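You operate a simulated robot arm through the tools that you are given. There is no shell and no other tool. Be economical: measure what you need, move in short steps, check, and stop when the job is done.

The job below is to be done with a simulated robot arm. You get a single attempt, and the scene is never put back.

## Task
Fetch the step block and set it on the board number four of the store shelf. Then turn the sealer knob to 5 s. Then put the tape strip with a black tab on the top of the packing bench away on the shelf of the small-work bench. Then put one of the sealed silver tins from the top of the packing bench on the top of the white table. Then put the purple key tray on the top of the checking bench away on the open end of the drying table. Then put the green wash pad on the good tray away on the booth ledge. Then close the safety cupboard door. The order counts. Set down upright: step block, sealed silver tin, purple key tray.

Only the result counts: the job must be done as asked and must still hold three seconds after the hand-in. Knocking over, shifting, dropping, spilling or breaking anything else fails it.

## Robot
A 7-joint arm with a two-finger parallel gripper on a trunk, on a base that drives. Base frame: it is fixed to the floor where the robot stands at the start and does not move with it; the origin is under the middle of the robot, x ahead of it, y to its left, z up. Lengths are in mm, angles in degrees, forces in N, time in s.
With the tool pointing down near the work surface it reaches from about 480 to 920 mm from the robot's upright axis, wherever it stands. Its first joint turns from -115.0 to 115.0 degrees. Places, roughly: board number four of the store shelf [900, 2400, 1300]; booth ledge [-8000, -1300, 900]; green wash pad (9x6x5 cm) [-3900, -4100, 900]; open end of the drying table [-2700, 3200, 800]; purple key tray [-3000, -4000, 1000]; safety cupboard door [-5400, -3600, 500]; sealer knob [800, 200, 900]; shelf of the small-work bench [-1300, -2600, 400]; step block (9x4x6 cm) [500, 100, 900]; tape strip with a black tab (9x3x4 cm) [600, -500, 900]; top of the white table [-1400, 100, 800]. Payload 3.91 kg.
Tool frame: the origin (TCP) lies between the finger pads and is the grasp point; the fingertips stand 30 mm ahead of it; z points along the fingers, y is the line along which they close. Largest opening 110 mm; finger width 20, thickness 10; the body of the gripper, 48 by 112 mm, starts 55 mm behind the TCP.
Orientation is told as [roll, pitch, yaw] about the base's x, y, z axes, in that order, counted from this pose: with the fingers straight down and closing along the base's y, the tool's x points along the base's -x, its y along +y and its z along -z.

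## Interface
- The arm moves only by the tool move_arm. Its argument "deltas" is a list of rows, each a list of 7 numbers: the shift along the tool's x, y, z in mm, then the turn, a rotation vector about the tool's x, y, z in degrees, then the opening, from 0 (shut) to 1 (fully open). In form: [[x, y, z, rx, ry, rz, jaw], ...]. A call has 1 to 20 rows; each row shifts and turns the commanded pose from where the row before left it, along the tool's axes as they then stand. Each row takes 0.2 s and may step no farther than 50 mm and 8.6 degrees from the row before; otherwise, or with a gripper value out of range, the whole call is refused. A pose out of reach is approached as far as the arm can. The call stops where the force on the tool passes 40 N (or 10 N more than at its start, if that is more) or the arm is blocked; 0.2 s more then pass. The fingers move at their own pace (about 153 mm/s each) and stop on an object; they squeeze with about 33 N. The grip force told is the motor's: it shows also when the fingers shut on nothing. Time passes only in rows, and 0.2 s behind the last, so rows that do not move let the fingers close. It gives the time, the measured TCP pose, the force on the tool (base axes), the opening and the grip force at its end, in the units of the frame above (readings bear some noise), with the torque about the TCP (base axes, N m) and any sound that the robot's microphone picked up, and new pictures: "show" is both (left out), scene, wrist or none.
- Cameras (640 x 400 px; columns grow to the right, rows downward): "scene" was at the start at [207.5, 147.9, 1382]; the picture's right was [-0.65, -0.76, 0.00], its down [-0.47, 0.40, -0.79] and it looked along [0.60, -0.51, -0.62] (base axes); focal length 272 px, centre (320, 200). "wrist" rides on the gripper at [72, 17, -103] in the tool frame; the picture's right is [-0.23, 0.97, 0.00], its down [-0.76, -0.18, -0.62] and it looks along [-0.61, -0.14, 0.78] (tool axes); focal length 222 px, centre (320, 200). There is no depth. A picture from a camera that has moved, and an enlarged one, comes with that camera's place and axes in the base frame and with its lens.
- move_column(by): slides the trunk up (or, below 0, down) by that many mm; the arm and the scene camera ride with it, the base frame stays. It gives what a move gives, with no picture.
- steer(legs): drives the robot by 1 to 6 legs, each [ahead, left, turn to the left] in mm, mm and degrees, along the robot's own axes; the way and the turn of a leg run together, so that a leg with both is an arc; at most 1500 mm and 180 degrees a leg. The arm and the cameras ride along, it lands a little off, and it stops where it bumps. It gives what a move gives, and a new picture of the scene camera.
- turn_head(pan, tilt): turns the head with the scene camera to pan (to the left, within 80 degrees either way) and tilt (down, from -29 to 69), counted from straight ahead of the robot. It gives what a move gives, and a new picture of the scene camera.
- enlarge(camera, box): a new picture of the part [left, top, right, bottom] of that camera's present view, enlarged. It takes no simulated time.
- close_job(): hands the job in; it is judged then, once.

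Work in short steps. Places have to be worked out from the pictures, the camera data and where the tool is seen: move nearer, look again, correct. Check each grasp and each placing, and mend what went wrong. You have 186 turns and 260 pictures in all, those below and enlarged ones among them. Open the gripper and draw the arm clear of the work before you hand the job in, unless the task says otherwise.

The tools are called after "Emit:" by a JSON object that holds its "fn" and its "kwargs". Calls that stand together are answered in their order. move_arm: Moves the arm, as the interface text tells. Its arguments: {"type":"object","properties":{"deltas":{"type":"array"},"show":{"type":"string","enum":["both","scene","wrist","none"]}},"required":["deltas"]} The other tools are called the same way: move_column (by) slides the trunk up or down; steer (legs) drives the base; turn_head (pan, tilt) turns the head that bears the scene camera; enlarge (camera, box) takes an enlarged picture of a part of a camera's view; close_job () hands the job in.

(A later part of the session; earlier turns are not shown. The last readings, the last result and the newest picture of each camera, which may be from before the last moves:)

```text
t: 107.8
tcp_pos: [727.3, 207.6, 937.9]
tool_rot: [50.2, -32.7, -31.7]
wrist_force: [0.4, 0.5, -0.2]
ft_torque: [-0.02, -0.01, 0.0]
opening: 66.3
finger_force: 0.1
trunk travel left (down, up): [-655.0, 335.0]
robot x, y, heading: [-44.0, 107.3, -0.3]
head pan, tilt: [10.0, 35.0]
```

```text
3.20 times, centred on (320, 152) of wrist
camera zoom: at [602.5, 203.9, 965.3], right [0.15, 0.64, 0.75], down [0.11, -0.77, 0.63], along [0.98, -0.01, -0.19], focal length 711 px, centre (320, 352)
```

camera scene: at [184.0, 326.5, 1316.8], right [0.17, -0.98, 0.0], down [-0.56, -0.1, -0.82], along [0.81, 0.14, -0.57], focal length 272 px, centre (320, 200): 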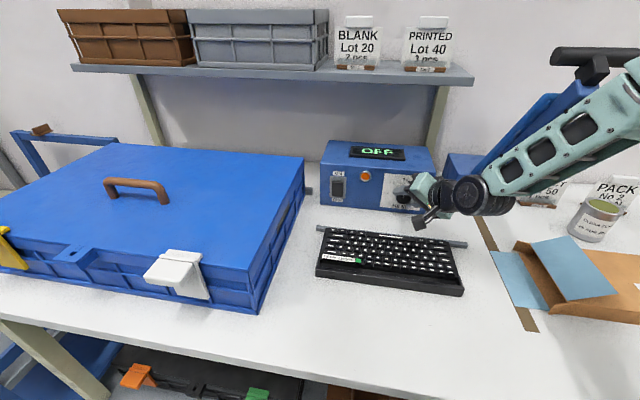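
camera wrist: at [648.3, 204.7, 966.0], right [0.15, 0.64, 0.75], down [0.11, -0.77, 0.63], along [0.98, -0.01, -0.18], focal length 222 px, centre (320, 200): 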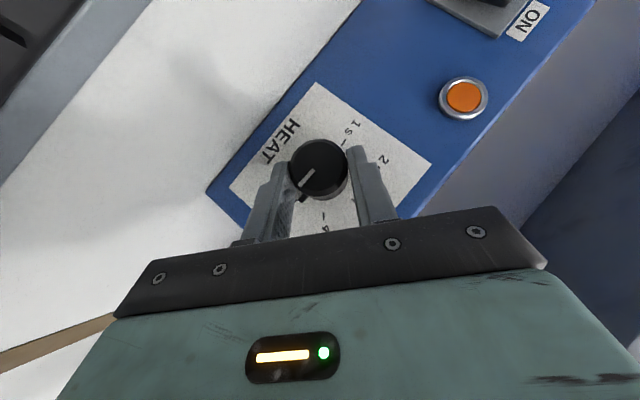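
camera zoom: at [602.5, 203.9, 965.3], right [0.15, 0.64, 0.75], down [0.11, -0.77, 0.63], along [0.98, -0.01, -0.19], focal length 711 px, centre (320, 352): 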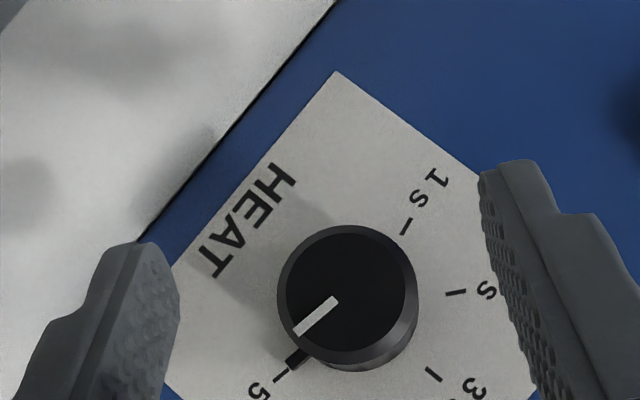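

The pin points exactly at 5 s. Back the base off, unroll, and raise the hand.

Emit:
{"fn": "steer", "kwargs": {"legs": [[-200, 0, 0]]}}

Emit:
{"fn": "move_column", "kwargs": {"by": 200}}

Emit:
{"fn": "move_arm", "kwargs": {"deltas": [[0, 0, 0, 4.7, 0, -4.7, 0.8], [0, 0, 0, 4.7, 0, -4.7, 0.8], [0, 0, 0, 4.7, 0, -4.7, 0.8], [0, 0, 0, 4.7, 0, -4.7, 0.8], [0, 0, 0, 4.7, 0, -4.7, 0.8], [0, 0, 0, 4.7, 0, -4.7, 0.8], [0, 0, 0, 0, 7.5, 0, 0.8], [0, 0, 0, 0, 7.5, 0, 0.8], [0, 0, 0, 0, 7.5, 0, 0.8], [0, 0, 0, 0, 7.5, 0, 0.8], [0, 0, 0, 0, 7.5, 0, 0.8], [0, 0, 0, 0, 7.5, 0, 0.8]], "show": "none"}}

Emit:
{"fn": "turn_head", "kwargs": {"pan": -35, "tilt": 40}}

```text
t: 109.3
tcp_pos: [527.3, 208.3, 937.7]
tool_rot: [50.1, -32.7, -31.8]
wrist_force: [0.5, 0.8, 0.2]
ft_torque: [0.02, -0.03, 0.0]
opening: 65.9
finger_force: 0.1
trunk travel left (down, up): [-655.0, 335.0]
robot x, y, heading: [-242.2, 106.1, -0.1]
head pan, tilt: [10.0, 35.0]
camera scene: at [-15.5, 326.5, 1316.5], right [0.17, -0.98, 0.0], down [-0.56, -0.1, -0.82], along [0.81, 0.14, -0.57], focal length 272 px, centre (320, 200)
```

scene: 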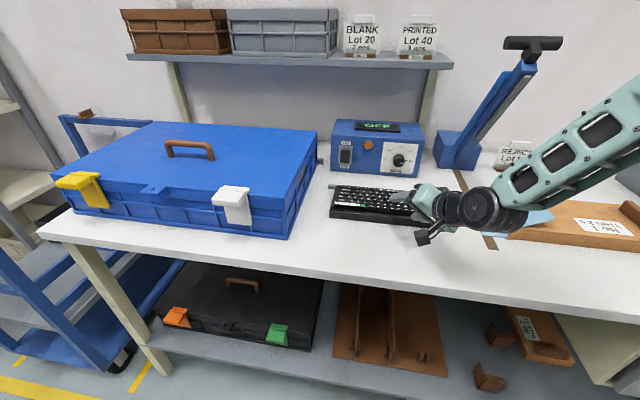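

```text
t: 111.5
tcp_pos: [526.5, 208.2, 1138.5]
tool_rot: [50.2, -32.7, -31.8]
wrist_force: [0.0, -0.5, -0.5]
ft_torque: [0.0, 0.01, -0.04]
opening: 66.1
finger_force: 0.1
trunk travel left (down, up): [-855.0, 135.0]
robot x, y, heading: [-244.6, 109.1, -0.3]
head pan, tilt: [10.0, 35.0]
```

```text
t: 114.1
tcp_pos: [526.2, 209.4, 1138.7]
tool_rot: [0.4, 0.0, 1.1]
wrist_force: [-0.8, -0.2, 0.7]
ft_torque: [0.01, -0.05, -0.02]
opening: 87.9
finger_force: 0.1
trunk travel left (down, up): [-855.0, 135.0]
robot x, y, heading: [-242.8, 110.6, 0.1]
head pan, tilt: [10.0, 35.0]
```

```text
t: 115.2
tcp_pos: [527.3, 207.8, 1139.3]
tool_rot: [0.4, -0.1, 1.1]
wrist_force: [0.2, 0.0, 0.2]
ft_torque: [0.01, 0.02, -0.01]
opening: 87.9
finger_force: 0.0
trunk travel left (down, up): [-855.0, 135.0]
robot x, y, heading: [-243.2, 106.9, 0.1]
head pan, tilt: [-35.0, 40.0]
camera scene: at [-32.4, 262.5, 1508.9], right [-0.57, -0.82, 0.0], down [-0.53, 0.37, -0.77], along [0.63, -0.44, -0.64], focal length 272 px, centre (320, 200)
```

scene: 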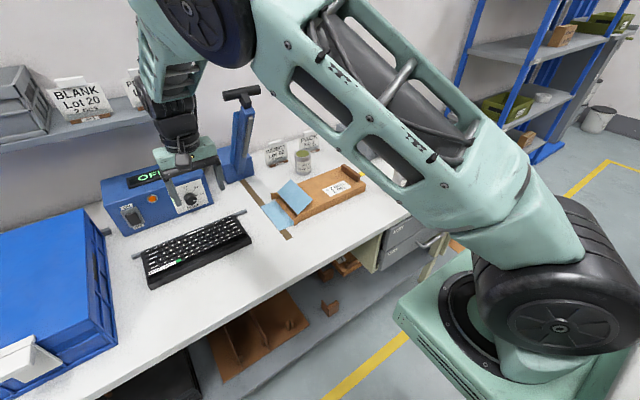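

Slide right to bring the hand over the tape strip area (at x=527, clear of the stand), then look.

Emit:
{"fn": "steer", "kwargs": {"legs": [[0, -665, 0]]}}

Emit:
{"fn": "move_arm", "kwargs": {"deltas": [[0, 0, 0, 0, 0, 0, 0.8]], "show": "wrist"}}

```text
t: 118.9
tcp_pos: [527.5, -451.0, 1138.8]
tool_rot: [0.4, 0.0, 0.9]
wrist_force: [-0.3, 0.2, 0.1]
ft_torque: [-0.01, -0.01, 0.0]
opening: 88.0
finger_force: 0.0
trunk travel left (down, up): [-855.0, 135.0]
robot x, y, heading: [-245.4, -550.5, -0.2]
head pan, tilt: [-35.0, 40.0]
camera scene: at [-32.0, -396.1, 1508.9], right [-0.57, -0.82, 0.0], down [-0.53, 0.37, -0.77], along [0.63, -0.44, -0.64], focal length 272 px, centre (320, 200)
```

scene: 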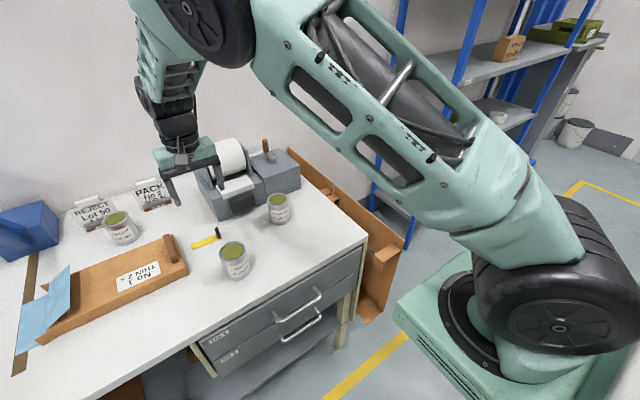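

```text
t: 119.3
tcp_pos: [527.0, -451.0, 1138.9]
tool_rot: [0.4, 0.0, 0.9]
wrist_force: [-0.2, 0.2, 0.0]
ft_torque: [0.01, 0.0, 0.03]
opening: 88.0
finger_force: 0.0
trunk travel left (down, up): [-855.0, 135.0]
robot x, y, heading: [-241.9, -546.5, -0.1]
head pan, tilt: [-35.0, 40.0]
camera wrist: at [454.4, -436.3, 1241.7], right [0.21, 0.98, 0.01], down [0.76, -0.17, 0.62], along [0.61, -0.13, -0.78], focal length 222 px, centre (320, 200)
```

wrist: 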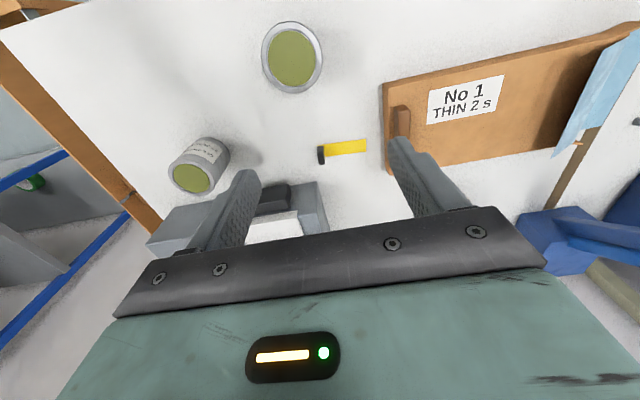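

Emit:
{"fn": "enlarge", "kwargs": {"camera": "wrist", "box": [290, 120, 402, 190]}}

Emit:
{"fn": "enlarge", "kwargs": {"camera": "scene", "box": [90, 180, 330, 330]}}

```text
5.71 times, centred on (346, 155) of wrist
camera zoom: at [454.4, -436.3, 1241.7], right [0.21, 0.98, 0.01], down [0.76, -0.17, 0.62], along [0.61, -0.13, -0.78], focal length 1269 px, centre (171, 457)
```

zoom: 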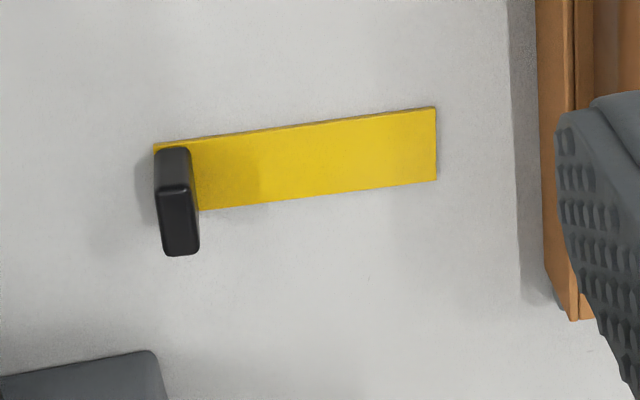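

```text
2.67 times, centred on (210, 255) of scene
camera zoom: at [-32.0, -396.1, 1508.9], right [-0.57, -0.82, 0.0], down [-0.53, 0.37, -0.77], along [0.63, -0.44, -0.64], focal length 726 px, centre (613, 53)
```

zoom: 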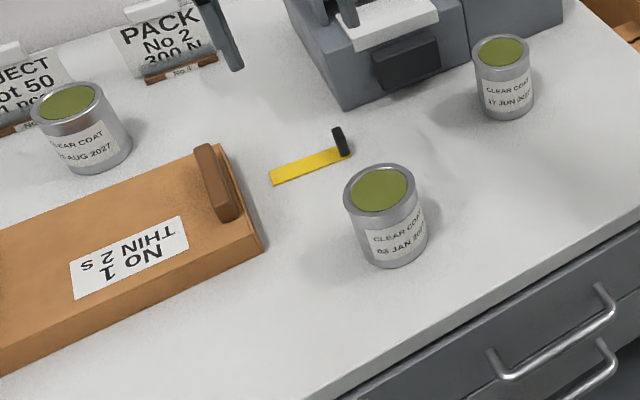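

Tab of the tape is at about [640, -474], tab top ≈894; a tin stands 155 mm in front of it (center [476,-472], top ≈949). All three tins look alike. I approach the tab nearly vertically (15° tilt), so the camera clears the tin.

Emit:
{"fn": "steer", "kwargs": {"legs": [[100, 0, 0]]}}

Emit:
{"fn": "move_arm", "kwargs": {"deltas": [[0, 0, 0, 0, 0, 4.6, 0.4], [0, 0, 0, 0, -7.5, 0, 0.4], [0, 0, 0, 0, -7.5, 0, 0.4], [6.8, -5.8, 37, 0, 0, 0, 0.4], [6.8, -5.8, 37, 0, 0, 0, 0.4], [6.8, -5.8, 37, 0, 0, 0, 0.4], [6.8, -5.8, 37, 0, 0, 0, 0.4]], "show": "wrist"}}

```text
t: 120.5
tcp_pos: [629.0, -451.7, 1138.4]
tool_rot: [0.4, 0.0, 1.0]
wrist_force: [0.0, 0.9, 0.2]
ft_torque: [0.04, 0.04, 0.02]
opening: 88.1
finger_force: 0.1
trunk travel left (down, up): [-855.0, 135.0]
robot x, y, heading: [-142.1, -549.4, -0.1]
head pan, tilt: [-35.0, 40.0]
camera scene: at [69.7, -396.3, 1509.0], right [-0.57, -0.82, 0.0], down [-0.53, 0.37, -0.77], along [0.63, -0.44, -0.64], focal length 272 px, centre (320, 200)
```

scene: 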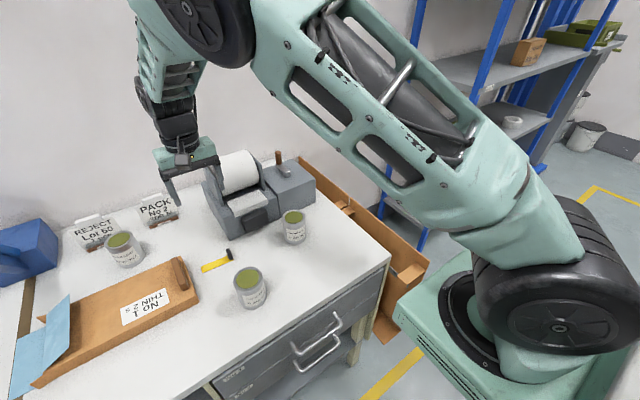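

```text
t: 122.0
tcp_pos: [640.1, -475.3, 988.4]
tool_rot: [0.4, -15.1, -3.7]
wrist_force: [-0.4, 0.5, 0.1]
ft_torque: [-0.01, 0.01, -0.02]
opening: 43.8
finger_force: 0.0
trunk travel left (down, up): [-855.0, 135.0]
robot x, y, heading: [-137.3, -552.6, -0.2]
head pan, tilt: [-35.0, 40.0]
camera wrist: at [544.1, -452.5, 1069.2], right [0.28, 0.96, 0.07], down [0.56, -0.22, 0.8], along [0.78, -0.19, -0.6], focal length 222 px, centre (320, 200)
```

wrist: 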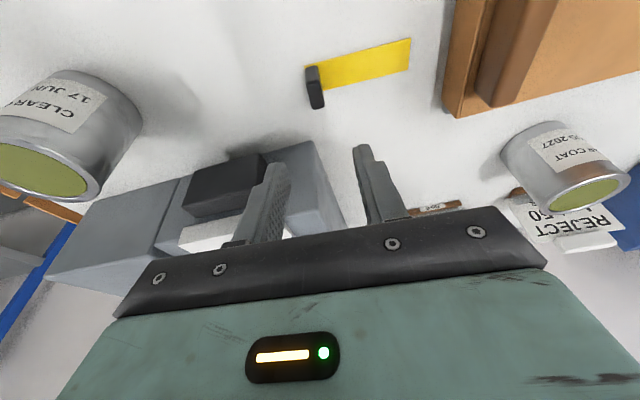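

Tab is right under the fingers. Descend ~96 mm.

Emit:
{"fn": "move_arm", "kwargs": {"deltas": [[8.6, 0.7, 30.8, 0, 0, 0, 0.4], [8.6, 0.7, 30.8, 0, 0, 0, 0.4], [8.6, 0.7, 30.8, 0, 0, 0, 0.4], [0, 0, 0, 0, 0, 0, 0.4]], "show": "wrist"}}

```text
t: 123.0
tcp_pos: [641.1, -471.7, 893.2]
tool_rot: [0.5, -15.2, -3.8]
wrist_force: [-0.7, 0.0, 6.0]
ft_torque: [0.1, 0.04, 0.02]
opening: 43.9
finger_force: 0.0
trunk travel left (down, up): [-855.0, 135.0]
robot x, y, heading: [-140.9, -549.7, 0.1]
head pan, tilt: [-35.0, 40.0]
camera wrist: at [544.9, -449.6, 974.4], right [0.28, 0.96, 0.07], down [0.56, -0.22, 0.8], along [0.78, -0.19, -0.6], focal length 222 px, centre (320, 200)
```

wrist: 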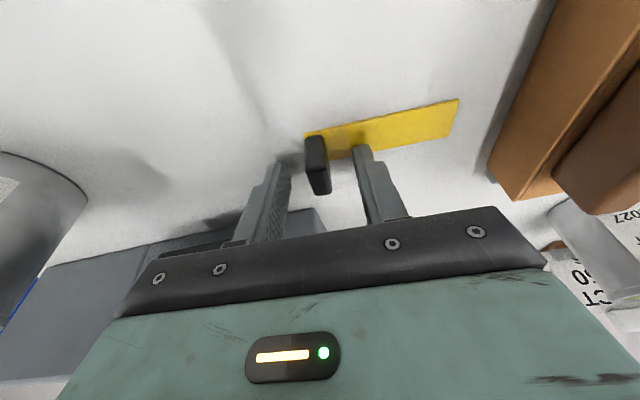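

Light contact (6 N); raise 4 mm and close on the tab.

Emit:
{"fn": "move_arm", "kwargs": {"deltas": [[-1, 0, -3.9, 0, 0, 0, 0.4], [0, 0, 0, 0, 0, 0, 0], [0, 0, 0, 0, 0, 0, 0], [0, 0, 0, 0, 0, 0, 0]], "show": "wrist"}}

```text
t: 124.0
tcp_pos: [640.2, -471.6, 898.2]
tool_rot: [0.4, -15.1, -3.8]
wrist_force: [-0.6, 0.5, 0.1]
ft_torque: [-0.01, -0.03, 0.04]
opening: 10.5
finger_force: 33.4
trunk travel left (down, up): [-855.0, 135.0]
robot x, y, heading: [-143.1, -553.6, -0.1]
head pan, tilt: [-35.0, 40.0]
camera wrist: at [544.5, -449.4, 978.2], right [0.28, 0.96, 0.07], down [0.56, -0.22, 0.8], along [0.78, -0.19, -0.6], focal length 222 px, centre (320, 200)
```

wrist: 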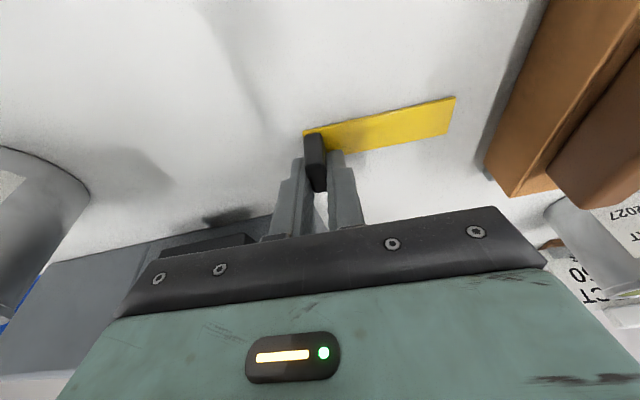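

Gripped. Lift and back off, then look to the right for the way to the small-work bench.

Emit:
{"fn": "move_column", "kwargs": {"by": 130}}

Emit:
{"fn": "steer", "kwargs": {"legs": [[-280, 0, 0]]}}

Emit:
{"fn": "turn_head", "kwargs": {"pan": -80, "tilt": 25}}

```text
t: 125.6
tcp_pos: [640.2, -470.5, 1027.5]
tool_rot: [0.4, -15.0, -3.7]
wrist_force: [0.0, -0.3, 0.6]
ft_torque: [0.01, 0.03, 0.0]
opening: 10.4
finger_force: 32.4
trunk travel left (down, up): [-985.0, 5.0]
robot x, y, heading: [-139.3, -552.5, -0.1]
head pan, tilt: [-35.0, 40.0]
```

```text
t: 127.6
tcp_pos: [364.1, -470.2, 1027.7]
tool_rot: [0.4, -15.0, -3.8]
wrist_force: [0.8, -0.3, 0.2]
ft_torque: [0.01, -0.01, 0.02]
opening: 10.5
finger_force: 33.2
trunk travel left (down, up): [-985.0, 5.0]
robot x, y, heading: [-418.6, -552.1, -0.0]
head pan, tilt: [-35.0, 40.0]
camera scene: at [-205.4, -396.1, 1638.9], right [-0.57, -0.82, 0.0], down [-0.53, 0.37, -0.77], along [0.63, -0.44, -0.64], focal length 272 px, centre (320, 200)
```

scene: 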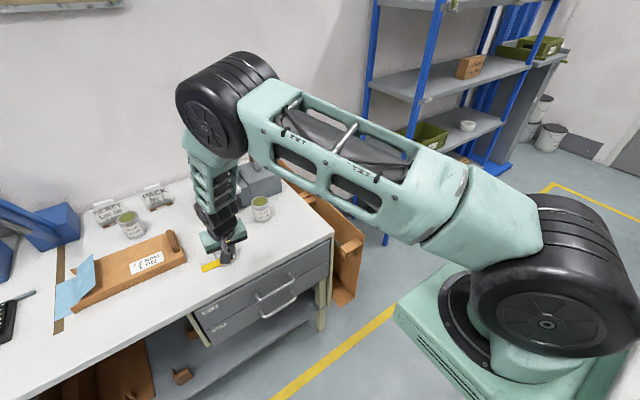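

```text
t: 128.7
tcp_pos: [364.6, -472.1, 1028.1]
tool_rot: [0.4, -14.9, -3.7]
wrist_force: [0.3, -0.3, -0.3]
ft_torque: [0.03, -0.04, 0.01]
opening: 10.7
finger_force: 32.7
trunk travel left (down, up): [-985.0, 5.0]
robot x, y, heading: [-417.3, -553.4, -0.2]
head pan, tilt: [-80.0, 25.0]
camera scene: at [-259.2, -438.0, 1662.2], right [-0.98, -0.17, 0.0], down [-0.07, 0.42, -0.91], along [0.16, -0.89, -0.42], focal length 272 px, centre (320, 200)
```

scene: 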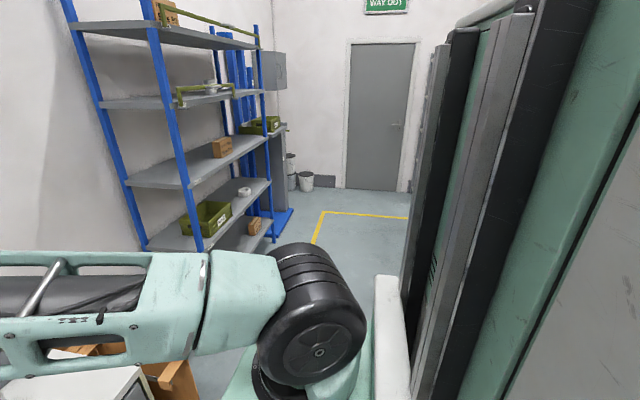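

Drive right past the bench, then look around.

Emit:
{"fn": "steer", "kwargs": {"legs": [[0, -900, 0], [0, 0, -60]]}}

Emit:
{"fn": "turn_head", "kwargs": {"pan": -45, "tilt": 25}}

```text
t: 136.0
tcp_pos: [51.3, -2066.5, 1027.6]
tool_rot: [0.4, -15.0, -62.8]
wrist_force: [0.2, -0.4, 0.2]
ft_torque: [0.03, 0.03, 0.0]
opening: 10.4
finger_force: 33.0
trunk travel left (down, up): [-985.0, 5.0]
robot x, y, heading: [-417.0, -1437.2, -58.9]
head pan, tilt: [-80.0, 25.0]
camera scene: at [-240.9, -1515.0, 1662.2], right [-0.66, 0.76, 0.0], down [0.32, 0.28, -0.91], along [-0.68, -0.59, -0.42], focal length 272 px, centre (320, 200)
```

scene: 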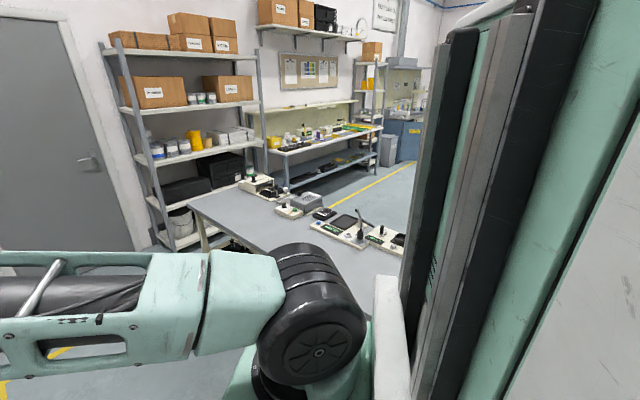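

```text
t: 137.0
tcp_pos: [51.9, -2066.4, 1027.1]
tool_rot: [0.4, -14.9, -62.8]
wrist_force: [-0.2, 0.3, 0.1]
ft_torque: [0.06, 0.01, -0.03]
opening: 10.4
finger_force: 33.2
trunk travel left (down, up): [-985.0, 5.0]
robot x, y, heading: [-420.4, -1439.7, -59.1]
head pan, tilt: [-45.0, 25.0]
camera scene: at [-193.8, -1544.0, 1662.2], right [-0.97, 0.24, 0.0], down [0.1, 0.41, -0.91], along [-0.22, -0.88, -0.42], focal length 272 px, centre (320, 200)
```

scene: 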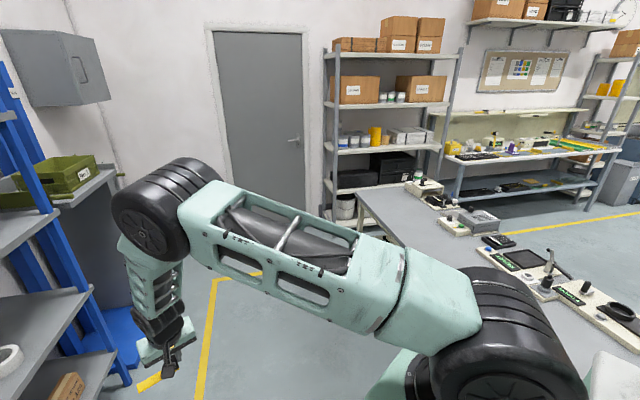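

The island bench with grey top (x≈-1000…-1600, y≈-2000…-3450) is the small-work bench. I drive to about (-200,-2600) and turn to face it.

Emit:
{"fn": "steer", "kwargs": {"legs": [[1107, -409, 0], [0, 0, -121]]}}

Emit:
{"fn": "turn_head", "kwargs": {"pan": 20, "tilt": 35}}

```text
t: 148.0
tcp_pos: [-956.7, -2693.1, 1027.8]
tool_rot: [0.4, -15.0, 177.5]
wrist_force: [0.3, -0.4, 0.2]
ft_torque: [0.01, -0.01, -0.02]
opening: 10.6
finger_force: 33.0
trunk travel left (down, up): [-985.0, 5.0]
robot x, y, heading: [-176.1, -2594.3, -178.8]
head pan, tilt: [-45.0, 25.0]
camera scene: at [-380.8, -2740.2, 1662.2], right [0.69, 0.72, 0.0], down [0.31, -0.29, -0.91], along [-0.65, 0.63, -0.42], focal length 272 px, centre (320, 200)
```

scene: 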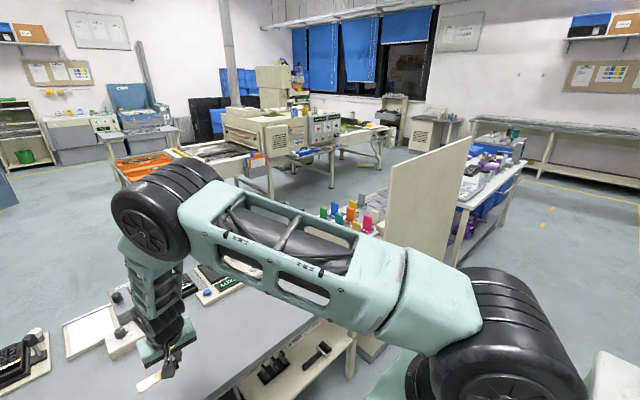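

```text
t: 149.3
tcp_pos: [-957.7, -2694.2, 1027.5]
tool_rot: [0.4, -15.0, 177.5]
wrist_force: [-0.2, 0.8, 1.0]
ft_torque: [-0.03, -0.01, -0.01]
opening: 10.5
finger_force: 32.9
trunk travel left (down, up): [-985.0, 5.0]
robot x, y, heading: [-174.7, -2596.8, -178.5]
head pan, tilt: [20.0, 35.0]
camera scene: at [-396.4, -2835.8, 1646.5], right [-0.36, 0.93, 0.0], down [0.53, 0.21, -0.82], along [-0.76, -0.3, -0.57], focal length 272 px, centre (320, 200)
```

scene: 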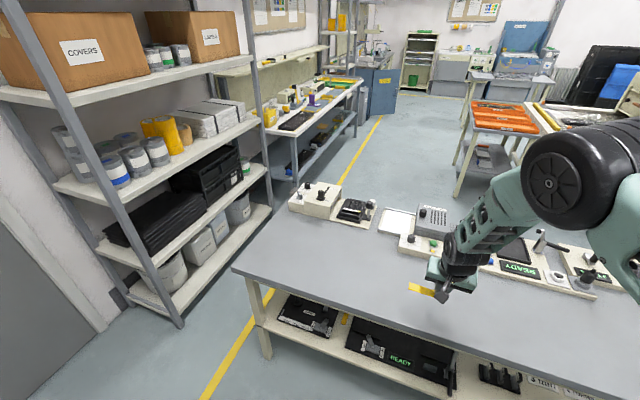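

The shelf is under the bench at the near edge (x≈-935). I back off 260 mm and lower the trunk to view the shelf.

Emit:
{"fn": "steer", "kwargs": {"legs": [[-270, 0, -1.5]]}}

Emit:
{"fn": "move_column", "kwargs": {"by": -520}}

Emit:
{"fn": "turn_head", "kwargs": {"pan": 10, "tilt": 35}}

```text
t: 151.2
tcp_pos: [-691.9, -2670.9, 1027.7]
tool_rot: [0.5, -15.0, 176.2]
wrist_force: [-0.3, 0.5, -0.2]
ft_torque: [-0.02, -0.06, 0.02]
opening: 10.7
finger_force: 32.9
trunk travel left (down, up): [-985.0, 5.0]
robot x, y, heading: [89.1, -2591.9, 179.9]
head pan, tilt: [20.0, 35.0]
camera scene: at [-134.6, -2828.1, 1646.4], right [-0.34, 0.94, 0.0], down [0.54, 0.2, -0.82], along [-0.77, -0.28, -0.57], focal length 272 px, centre (320, 200)
```

scene: 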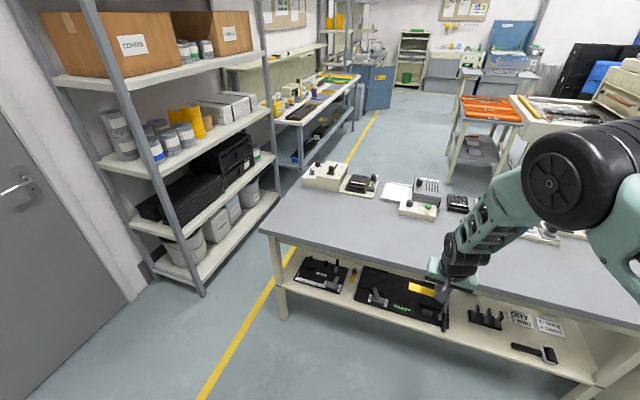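

```text
refused: -520 is not a number from -400 to 400
```

```text
t: 152.0
tcp_pos: [-690.8, -2671.9, 1028.1]
tool_rot: [0.4, -15.0, 176.2]
wrist_force: [0.2, 0.0, 0.6]
ft_torque: [0.02, 0.0, 0.01]
opening: 10.4
finger_force: 32.9
trunk travel left (down, up): [-985.0, 5.0]
robot x, y, heading: [93.1, -2591.1, 179.8]
head pan, tilt: [10.0, 35.0]
camera scene: at [-138.3, -2813.3, 1646.5], right [-0.17, 0.98, 0.0], down [0.56, 0.1, -0.82], along [-0.81, -0.14, -0.57], focal length 272 px, centre (320, 200)
```

scene: 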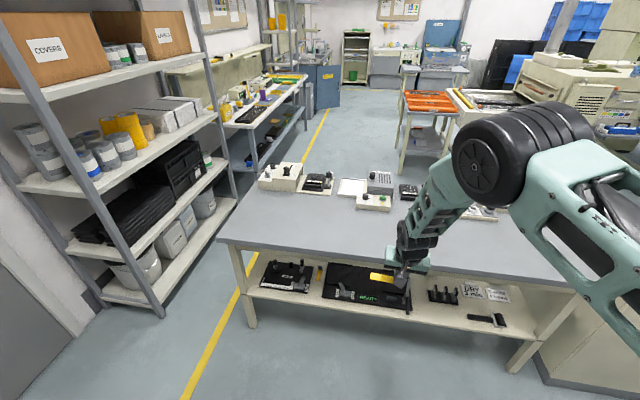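

Emit:
{"fn": "enlarge", "kwargs": {"camera": "scene", "box": [230, 230, 550, 380]}}

```text
2.00 times, centred on (390, 305) of scene
camera zoom: at [-138.3, -2813.3, 1646.5], right [-0.17, 0.98, 0.0], down [0.56, 0.1, -0.82], along [-0.81, -0.14, -0.57], focal length 545 px, centre (180, -10)
```

zoom: 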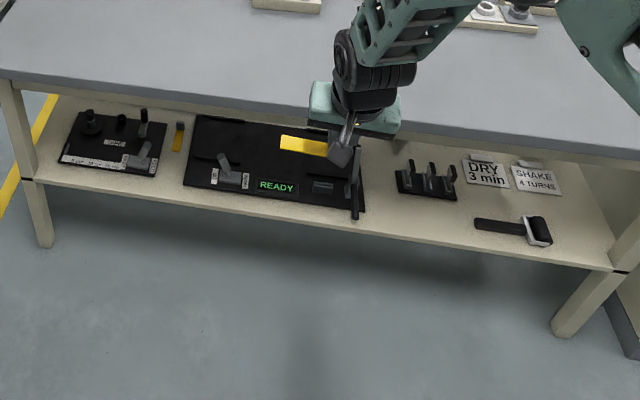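

Free spot on the shelf: x≈-960…-1070, y≈-2230…-2500 (in front of the small caddy). I pitch the hand to -40°, slide right 341 mm, and lower the trunk in front of the bench.

Emit:
{"fn": "move_arm", "kwargs": {"deltas": [[0, 0, 0, 0, -8.33, 0, 0], [0, 0, 0, 0, -8.33, 0, 0], [0, 0, 0, 0, -8.33, 0, 0]], "show": "none"}}

Emit:
{"fn": "steer", "kwargs": {"legs": [[0, -341, 0]]}}

Emit:
{"fn": "move_column", "kwargs": {"by": -400}}

Emit:
{"fn": "move_column", "kwargs": {"by": -120}}

Emit:
{"fn": "move_arm", "kwargs": {"deltas": [[0, 0, 0, 0, 0, 0, 0]]}}

```text
t: 152.8
tcp_pos: [-692.3, -2671.9, 1025.9]
tool_rot: [0.5, -40.0, 175.9]
wrist_force: [-1.1, -0.5, -0.3]
ft_torque: [0.05, -0.04, 0.02]
opening: 10.1
finger_force: 33.3
trunk travel left (down, up): [-985.0, 5.0]
robot x, y, heading: [94.3, -2591.0, 179.7]
head pan, tilt: [10.0, 35.0]
```

```text
t: 155.0
tcp_pos: [-689.3, -2336.9, 1027.1]
tool_rot: [0.5, -40.0, 176.1]
wrist_force: [-0.2, 0.7, 0.1]
ft_torque: [0.0, 0.01, -0.01]
opening: 10.6
finger_force: 32.9
trunk travel left (down, up): [-985.0, 5.0]
robot x, y, heading: [88.1, -2256.2, 179.9]
head pan, tilt: [10.0, 35.0]
camera scene: at [-137.7, -2477.0, 1646.5], right [-0.17, 0.98, 0.0], down [0.56, 0.1, -0.82], along [-0.81, -0.14, -0.57], focal length 272 px, centre (320, 200)
```

scene: 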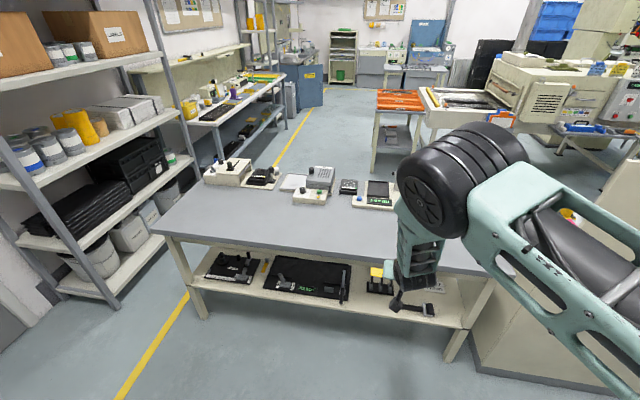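

```text
t: 158.8
tcp_pos: [-689.8, -2337.0, 627.0]
tool_rot: [0.5, -40.0, 176.1]
wrist_force: [-0.5, -0.7, 0.2]
ft_torque: [-0.03, -0.03, -0.03]
opening: 10.6
finger_force: 33.3
trunk travel left (down, up): [-585.0, 405.0]
robot x, y, heading: [91.2, -2253.2, 180.3]
head pan, tilt: [10.0, 35.0]
```

```text
t: 160.3
tcp_pos: [-691.2, -2338.3, 506.7]
tool_rot: [0.5, -40.1, 176.1]
wrist_force: [0.0, 0.1, 0.2]
ft_torque: [0.0, 0.02, 0.0]
opening: 10.6
finger_force: 33.5
trunk travel left (down, up): [-465.0, 525.0]
robot x, y, heading: [92.0, -2252.1, 180.0]
head pan, tilt: [10.0, 35.0]
```

```text
t: 160.7
tcp_pos: [-690.5, -2337.6, 507.2]
tool_rot: [0.5, -40.0, 176.1]
wrist_force: [-0.4, -0.7, -0.1]
ft_torque: [0.0, -0.02, -0.04]
opening: 10.5
finger_force: 33.5
trunk travel left (down, up): [-465.0, 525.0]
robot x, y, heading: [90.4, -2258.5, 179.7]
head pan, tilt: [10.0, 35.0]
camera scene: at [-137.7, -2476.8, 1126.5], right [-0.17, 0.98, 0.0], down [0.56, 0.1, -0.82], along [-0.81, -0.14, -0.57], focal length 272 px, centre (320, 200)
camera wrist: at [-570.4, -2361.9, 539.3], right [-0.23, -0.96, 0.15], down [-0.17, 0.2, 0.97], along [-0.96, 0.2, -0.21], focal length 222 px, centre (320, 200)
```

scene: 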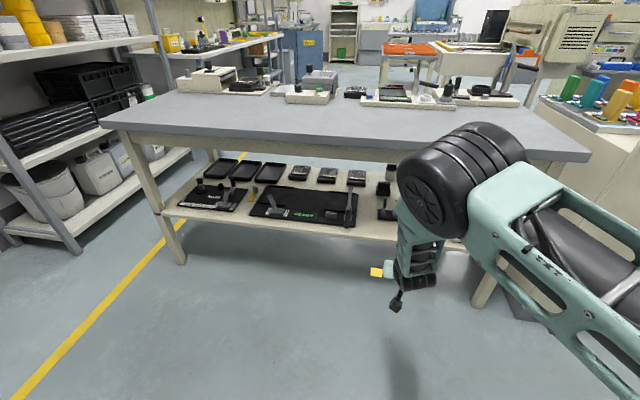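
wrist: 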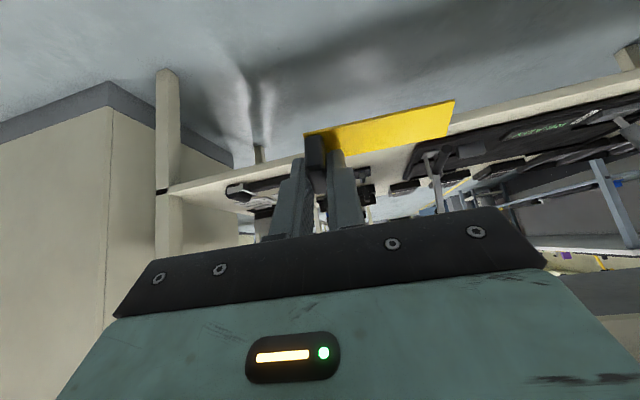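

The elbow is high and might hit the bench top if I drive in like this, so I extend the arm forward (pitch ≈-52°) to get the elbow well behind the hand.

Emit:
{"fn": "move_arm", "kwargs": {"deltas": [[0, 0, 0, 0, -6, 0, 0], [0, 0, 0, 0, -6, 0, 0], [-23.1, 0, 29.5, 0, 0, 0, 0], [-23.1, 0, 29.5, 0, 0, 0, 0], [-23.1, 0, 29.5, 0, 0, 0, 0], [-23.1, 0, 29.5, 0, 0, 0, 0], [-23.1, 0, 29.5, 0, 0, 0, 0]]}}

```text
t: 162.3
tcp_pos: [-877.6, -2327.8, 507.7]
tool_rot: [0.7, -52.0, 176.0]
wrist_force: [-0.6, -0.9, 0.3]
ft_torque: [-0.01, 0.01, 0.03]
opening: 10.4
finger_force: 32.9
trunk travel left (down, up): [-465.0, 525.0]
robot x, y, heading: [93.8, -2257.3, 180.4]
head pan, tilt: [10.0, 35.0]
camera scene: at [-137.6, -2476.9, 1126.5], right [-0.17, 0.98, 0.0], down [0.56, 0.1, -0.82], along [-0.81, -0.14, -0.57], focal length 272 px, centre (320, 200)
camera wrist: at [-752.9, -2352.7, 514.0], right [-0.2, -0.96, 0.19], down [0.03, 0.18, 0.98], along [-0.98, 0.2, 0.0], focal length 222 px, centre (320, 200)
```

scene: 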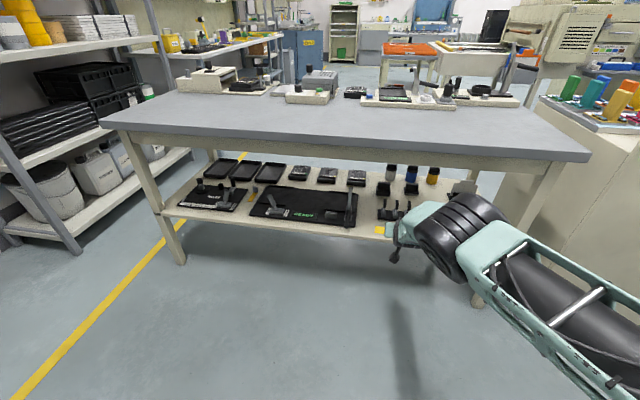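
wrist: 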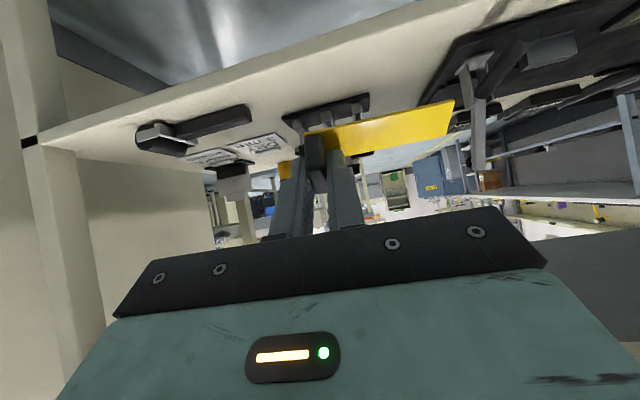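

Now the elbow is low and clear. Drive ahead 96 mm and lower ~55 mm.

Emit:
{"fn": "steer", "kwargs": {"legs": [[96, 0, 0]]}}

Emit:
{"fn": "move_column", "kwargs": {"by": -55}}

Emit:
{"fn": "move_arm", "kwargs": {"deltas": [[0, 0, 0, 0, 0, 0, 0]]}}

```text
t: 163.4
tcp_pos: [-973.5, -2326.7, 506.8]
tool_rot: [0.8, -52.0, 175.8]
wrist_force: [-0.3, -0.1, -0.3]
ft_torque: [-0.01, -0.05, -0.02]
opening: 10.5
finger_force: 33.5
trunk travel left (down, up): [-465.0, 525.0]
robot x, y, heading: [-4.9, -2256.7, 180.1]
head pan, tilt: [10.0, 35.0]
camera scene: at [-234.2, -2476.6, 1126.5], right [-0.17, 0.98, 0.0], down [0.56, 0.1, -0.82], along [-0.81, -0.14, -0.57], focal length 272 px, centre (320, 200)
```

scene: 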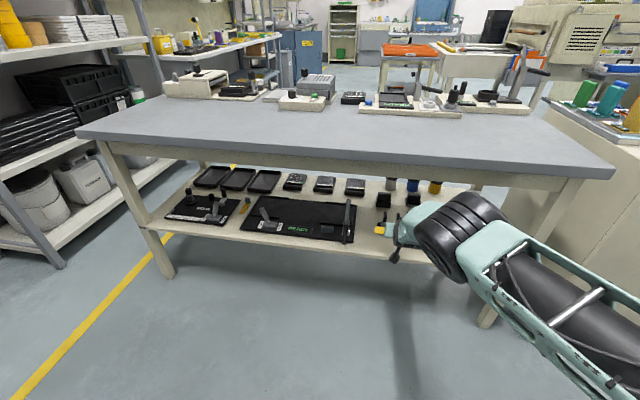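

```text
t: 164.4
tcp_pos: [-972.7, -2327.1, 452.2]
tool_rot: [0.7, -52.0, 175.8]
wrist_force: [-0.1, -0.5, -0.6]
ft_torque: [-0.02, -0.01, 0.01]
opening: 10.6
finger_force: 32.6
trunk travel left (down, up): [-410.0, 580.0]
robot x, y, heading: [-3.5, -2254.1, 180.0]
head pan, tilt: [10.0, 35.0]
```

```text
t: 164.8
tcp_pos: [-973.4, -2326.1, 452.4]
tool_rot: [0.7, -51.9, 175.8]
wrist_force: [0.8, 0.7, 0.3]
ft_torque: [0.0, -0.03, 0.03]
opening: 10.7
finger_force: 32.1
trunk travel left (down, up): [-410.0, 580.0]
robot x, y, heading: [-7.3, -2254.4, 179.9]
head pan, tilt: [10.0, 35.0]
camera scene: at [-234.2, -2476.6, 1071.5], right [-0.17, 0.98, 0.0], down [0.56, 0.1, -0.82], along [-0.81, -0.14, -0.57], focal length 272 px, centre (320, 200)
camera wrist: at [-849.1, -2351.8, 459.1], right [-0.2, -0.96, 0.19], down [0.03, 0.18, 0.98], along [-0.98, 0.2, 0.0], focal length 222 px, centre (320, 200)
```

scene: 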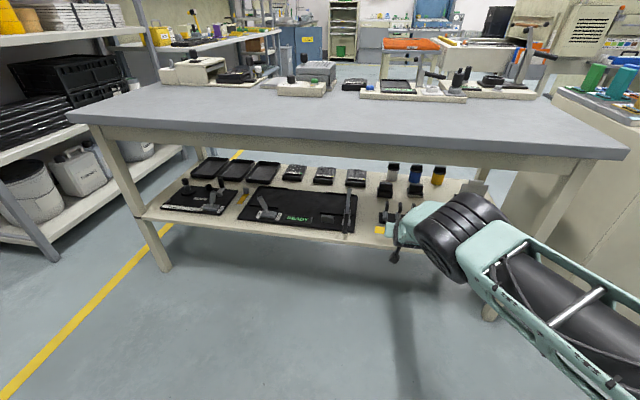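
wrist: 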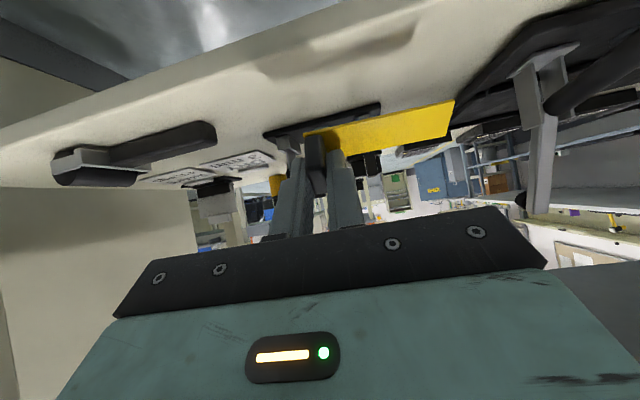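

Lower with the arm, 12 mm then small steps watching force.

Emit:
{"fn": "move_arm", "kwargs": {"deltas": [[4.7, 0, 3.7, 0, 0, 0, 0], [4.7, 0, 3.7, 0, 0, 0, 0], [0, 0, 0, 0, 0, 0, 0]], "show": "none"}}

Emit:
{"fn": "move_arm", "kwargs": {"deltas": [[2.4, 0, 1.85, 0, 0, 0, 0], [0, 0, 0, 0, 0, 0, 0]], "show": "none"}}

Emit:
{"fn": "move_arm", "kwargs": {"deltas": [[2.4, 0, 1.85, 0, 0, 0, 0], [0, 0, 0, 0, 0, 0, 0]], "show": "wrist"}}

```text
t: 165.6
tcp_pos: [-974.1, -2326.5, 441.0]
tool_rot: [0.8, -52.0, 175.8]
wrist_force: [-0.1, -0.5, 0.6]
ft_torque: [0.03, 0.0, 0.0]
opening: 10.6
finger_force: 32.6
trunk travel left (down, up): [-410.0, 580.0]
robot x, y, heading: [-2.9, -2257.4, 180.0]
head pan, tilt: [10.0, 35.0]
```

```text
t: 166.2
tcp_pos: [-973.5, -2326.7, 437.8]
tool_rot: [0.7, -52.0, 175.9]
wrist_force: [-0.3, -0.3, -0.1]
ft_torque: [-0.02, 0.02, 0.0]
opening: 10.5
finger_force: 33.1
trunk travel left (down, up): [-410.0, 580.0]
robot x, y, heading: [-2.3, -2256.0, 180.1]
head pan, tilt: [10.0, 35.0]
```

```text
t: 166.8
tcp_pos: [-973.8, -2326.5, 434.1]
tool_rot: [0.6, -52.0, 175.8]
wrist_force: [0.0, 0.8, -0.1]
ft_torque: [0.03, -0.01, 0.0]
opening: 10.8
finger_force: 33.1
trunk travel left (down, up): [-410.0, 580.0]
robot x, y, heading: [-6.4, -2255.1, 180.0]
head pan, tilt: [10.0, 35.0]
camera wrist: at [-849.3, -2351.8, 441.1], right [-0.2, -0.96, 0.19], down [0.03, 0.18, 0.98], along [-0.98, 0.2, 0.0], focal length 222 px, centre (320, 200)
```

wrist: 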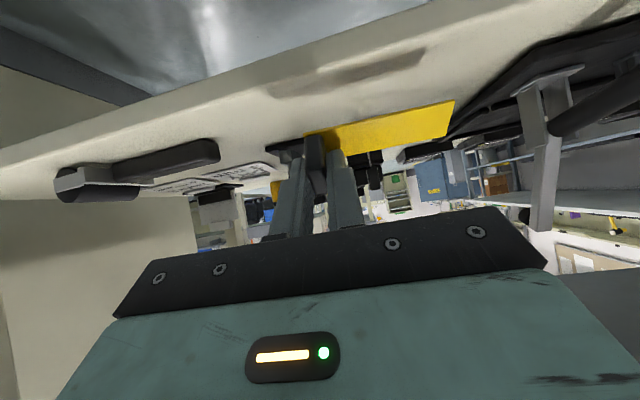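

No contact yet. Continue lowering in 4 mm steps.

Emit:
{"fn": "move_arm", "kwargs": {"deltas": [[3.15, 0, 2.46, 0, 0, 0, 0], [3.15, 0, 2.46, 0, 0, 0, 0], [0, 0, 0, 0, 0, 0, 0]], "show": "none"}}

Emit:
{"fn": "move_arm", "kwargs": {"deltas": [[2.4, 0, 1.85, 0, 0, 0, 0], [0, 0, 0, 0, 0, 0, 0]], "show": "none"}}

Emit:
{"fn": "move_arm", "kwargs": {"deltas": [[2.4, 0, 1.85, 0, 0, 0, 0], [0, 0, 0, 0, 0, 0, 0]], "show": "wrist"}}

```text
t: 167.6
tcp_pos: [-974.3, -2325.4, 426.7]
tool_rot: [0.7, -52.0, 175.8]
wrist_force: [0.3, 0.6, 0.6]
ft_torque: [-0.01, 0.0, 0.01]
opening: 10.8
finger_force: 33.0
trunk travel left (down, up): [-410.0, 580.0]
robot x, y, heading: [-5.8, -2254.1, 179.9]
head pan, tilt: [10.0, 35.0]
```

```text
t: 168.2
tcp_pos: [-972.8, -2325.5, 423.6]
tool_rot: [0.6, -52.0, 176.0]
wrist_force: [-0.5, 0.5, -1.3]
ft_torque: [0.01, -0.02, 0.0]
opening: 10.7
finger_force: 32.9
trunk travel left (down, up): [-410.0, 580.0]
robot x, y, heading: [-3.9, -2254.4, 180.1]
head pan, tilt: [10.0, 35.0]
```

```text
t: 168.8
tcp_pos: [-975.3, -2326.2, 419.7]
tool_rot: [0.7, -52.0, 175.8]
wrist_force: [-0.6, 0.4, -0.8]
ft_torque: [-0.01, -0.03, -0.01]
opening: 10.4
finger_force: 33.2
trunk travel left (down, up): [-410.0, 580.0]
robot x, y, heading: [-7.2, -2260.5, 179.8]
head pan, tilt: [10.0, 35.0]
camera wrist: at [-850.0, -2351.9, 426.5], right [-0.2, -0.96, 0.19], down [0.03, 0.18, 0.98], along [-0.98, 0.2, 0.0], focal length 222 px, centre (320, 200)
```

wrist: 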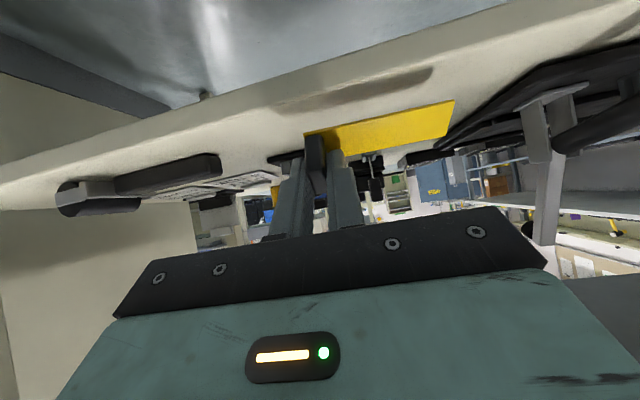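

Emit:
{"fn": "move_arm", "kwargs": {"deltas": [[2.4, 0, 1.85, 0, 0, 0, 0], [0, 0, 0, 0, 0, 0, 0]], "show": "none"}}

Emit:
{"fn": "move_arm", "kwargs": {"deltas": [[2.4, 0, 1.85, 0, 0, 0, 0], [0, 0, 0, 0, 0, 0, 0]], "show": "none"}}

Emit:
{"fn": "move_arm", "kwargs": {"deltas": [[2.4, 0, 1.85, 0, 0, 0, 0], [0, 0, 0, 0, 0, 0, 0]], "show": "wrist"}}

```text
t: 169.4
tcp_pos: [-975.3, -2327.6, 417.0]
tool_rot: [0.7, -52.0, 175.8]
wrist_force: [0.2, -0.8, 0.1]
ft_torque: [0.02, 0.01, 0.0]
opening: 10.3
finger_force: 32.7
trunk travel left (down, up): [-410.0, 580.0]
robot x, y, heading: [-6.8, -2256.0, 179.7]
head pan, tilt: [10.0, 35.0]
```

```text
t: 170.0
tcp_pos: [-974.9, -2326.0, 413.2]
tool_rot: [0.7, -52.0, 175.7]
wrist_force: [0.8, 0.5, 0.7]
ft_torque: [-0.02, 0.0, 0.03]
opening: 10.3
finger_force: 33.1
trunk travel left (down, up): [-410.0, 580.0]
robot x, y, heading: [-3.6, -2257.6, 180.0]
head pan, tilt: [10.0, 35.0]
```

```text
t: 170.6
tcp_pos: [-974.2, -2326.4, 410.5]
tool_rot: [0.7, -52.0, 175.9]
wrist_force: [0.2, 0.3, -0.3]
ft_torque: [0.0, -0.03, -0.01]
opening: 10.6
finger_force: 32.9
trunk travel left (down, up): [-410.0, 580.0]
robot x, y, heading: [-4.3, -2255.8, 180.3]
head pan, tilt: [10.0, 35.0]
camera wrist: at [-849.7, -2351.9, 417.1], right [-0.2, -0.96, 0.19], down [0.03, 0.18, 0.98], along [-0.98, 0.2, 0.0], focal length 222 px, centre (320, 200)
```

wrist: 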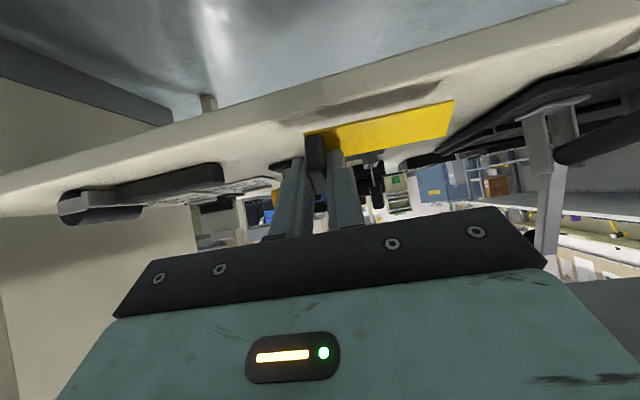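

Shadow nearly meets the strip. Keep going.

Emit:
{"fn": "move_arm", "kwargs": {"deltas": [[3.15, 0, 2.46, 0, 0, 0, 0], [0, 0, 0, 0, 0, 0, 0]], "show": "none"}}

Emit:
{"fn": "move_arm", "kwargs": {"deltas": [[2.4, 0, 1.85, 0, 0, 0, 0], [0, 0, 0, 0, 0, 0, 0]], "show": "none"}}

Emit:
{"fn": "move_arm", "kwargs": {"deltas": [[2.4, 0, 1.85, 0, 0, 0, 0], [0, 0, 0, 0, 0, 0, 0]], "show": "wrist"}}

```text
t: 171.2
tcp_pos: [-974.2, -2327.4, 406.6]
tool_rot: [0.7, -52.0, 175.8]
wrist_force: [0.0, -0.3, -1.0]
ft_torque: [-0.01, 0.02, 0.01]
opening: 10.1
finger_force: 33.0
trunk travel left (down, up): [-410.0, 580.0]
robot x, y, heading: [-4.8, -2255.0, 179.8]
head pan, tilt: [10.0, 35.0]
```

```text
t: 171.8
tcp_pos: [-974.2, -2326.3, 404.1]
tool_rot: [0.7, -52.0, 175.8]
wrist_force: [-0.6, 0.0, -0.2]
ft_torque: [0.01, -0.01, 0.03]
opening: 10.6
finger_force: 32.9
trunk travel left (down, up): [-410.0, 580.0]
robot x, y, heading: [-6.1, -2254.7, 179.7]
head pan, tilt: [10.0, 35.0]
```

```text
t: 172.4
tcp_pos: [-975.5, -2327.6, 400.7]
tool_rot: [0.7, -52.0, 175.8]
wrist_force: [-0.3, -0.1, -0.4]
ft_torque: [0.01, 0.0, 0.02]
opening: 10.3
finger_force: 32.8
trunk travel left (down, up): [-410.0, 580.0]
robot x, y, heading: [-7.6, -2256.8, 180.1]
head pan, tilt: [10.0, 35.0]
camera wrist: at [-850.0, -2352.3, 406.9], right [-0.2, -0.96, 0.19], down [0.03, 0.18, 0.98], along [-0.98, 0.2, 0.0], focal length 222 px, centre (320, 200)
```

wrist: 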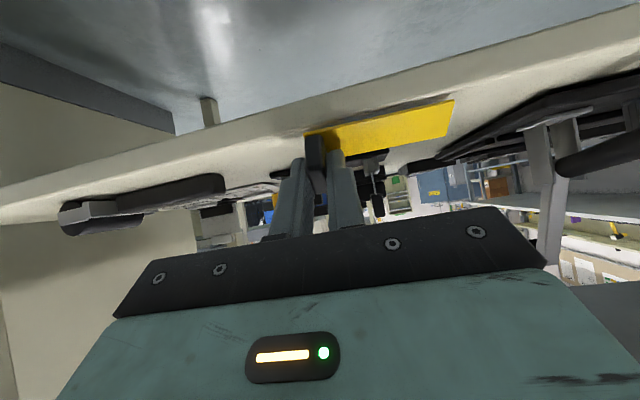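

Emit:
{"fn": "move_arm", "kwargs": {"deltas": [[2, 0, 1.54, 0, 0, 0, 0], [0, 0, 0, 0, 0, 0, 0]], "show": "none"}}

Emit:
{"fn": "move_arm", "kwargs": {"deltas": [[2, 0, 1.54, 0, 0, 0, 0], [0, 0, 0, 0, 0, 0, 0]], "show": "none"}}

Emit:
{"fn": "move_arm", "kwargs": {"deltas": [[1.6, 0, 1.23, 0, 0, 0, 0], [0, 0, 0, 0, 0, 0, 0]], "show": "none"}}

```text
t: 173.0
tcp_pos: [-975.1, -2326.6, 398.9]
tool_rot: [0.8, -52.0, 175.8]
wrist_force: [0.0, 0.6, -0.2]
ft_torque: [-0.01, 0.02, 0.02]
opening: 10.2
finger_force: 33.3
trunk travel left (down, up): [-410.0, 580.0]
robot x, y, heading: [-5.0, -2253.2, 179.9]
head pan, tilt: [10.0, 35.0]
```

```text
t: 173.6
tcp_pos: [-974.2, -2326.2, 397.0]
tool_rot: [0.7, -52.1, 175.9]
wrist_force: [-3.7, 0.6, 4.3]
ft_torque: [-0.05, 0.23, -0.11]
opening: 10.6
finger_force: 33.0
trunk travel left (down, up): [-410.0, 580.0]
robot x, y, heading: [-6.2, -2256.1, 179.8]
head pan, tilt: [10.0, 35.0]
```

```text
t: 174.2
tcp_pos: [-976.8, -2326.9, 397.6]
tool_rot: [0.7, -52.3, 175.8]
wrist_force: [-15.1, 1.8, 12.0]
ft_torque: [0.07, 0.73, 0.0]
opening: 10.5
finger_force: 33.2
trunk travel left (down, up): [-410.0, 580.0]
robot x, y, heading: [-1.1, -2257.2, 180.0]
head pan, tilt: [10.0, 35.0]
```

Contact. Open the fingers, then back out.

Emit:
{"fn": "move_arm", "kwargs": {"deltas": [[-1.6, 0, -1.23, 0, 0, 0, 0], [0, 0, 0, 0, 0, 0, 0.3], [0, 0, 0, 0, 0, 0, 0.3], [0, 0, 0, 0, 0, 0, 0.3]], "show": "wrist"}}

```text
t: 175.2
tcp_pos: [-973.7, -2326.4, 396.8]
tool_rot: [0.7, -51.8, 175.8]
wrist_force: [-0.5, 0.0, -0.8]
ft_torque: [-0.01, 0.0, -0.02]
opening: 33.0
finger_force: 0.1
trunk travel left (down, up): [-410.0, 580.0]
robot x, y, heading: [-2.5, -2257.1, 179.8]
head pan, tilt: [10.0, 35.0]
camera wrist: at [-849.7, -2352.0, 402.6], right [-0.2, -0.96, 0.19], down [0.03, 0.18, 0.98], along [-0.98, 0.2, -0.01], focal length 222 px, centre (320, 200)
```

wrist: 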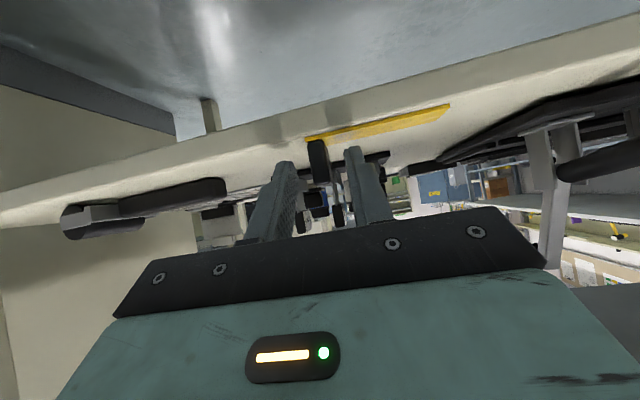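

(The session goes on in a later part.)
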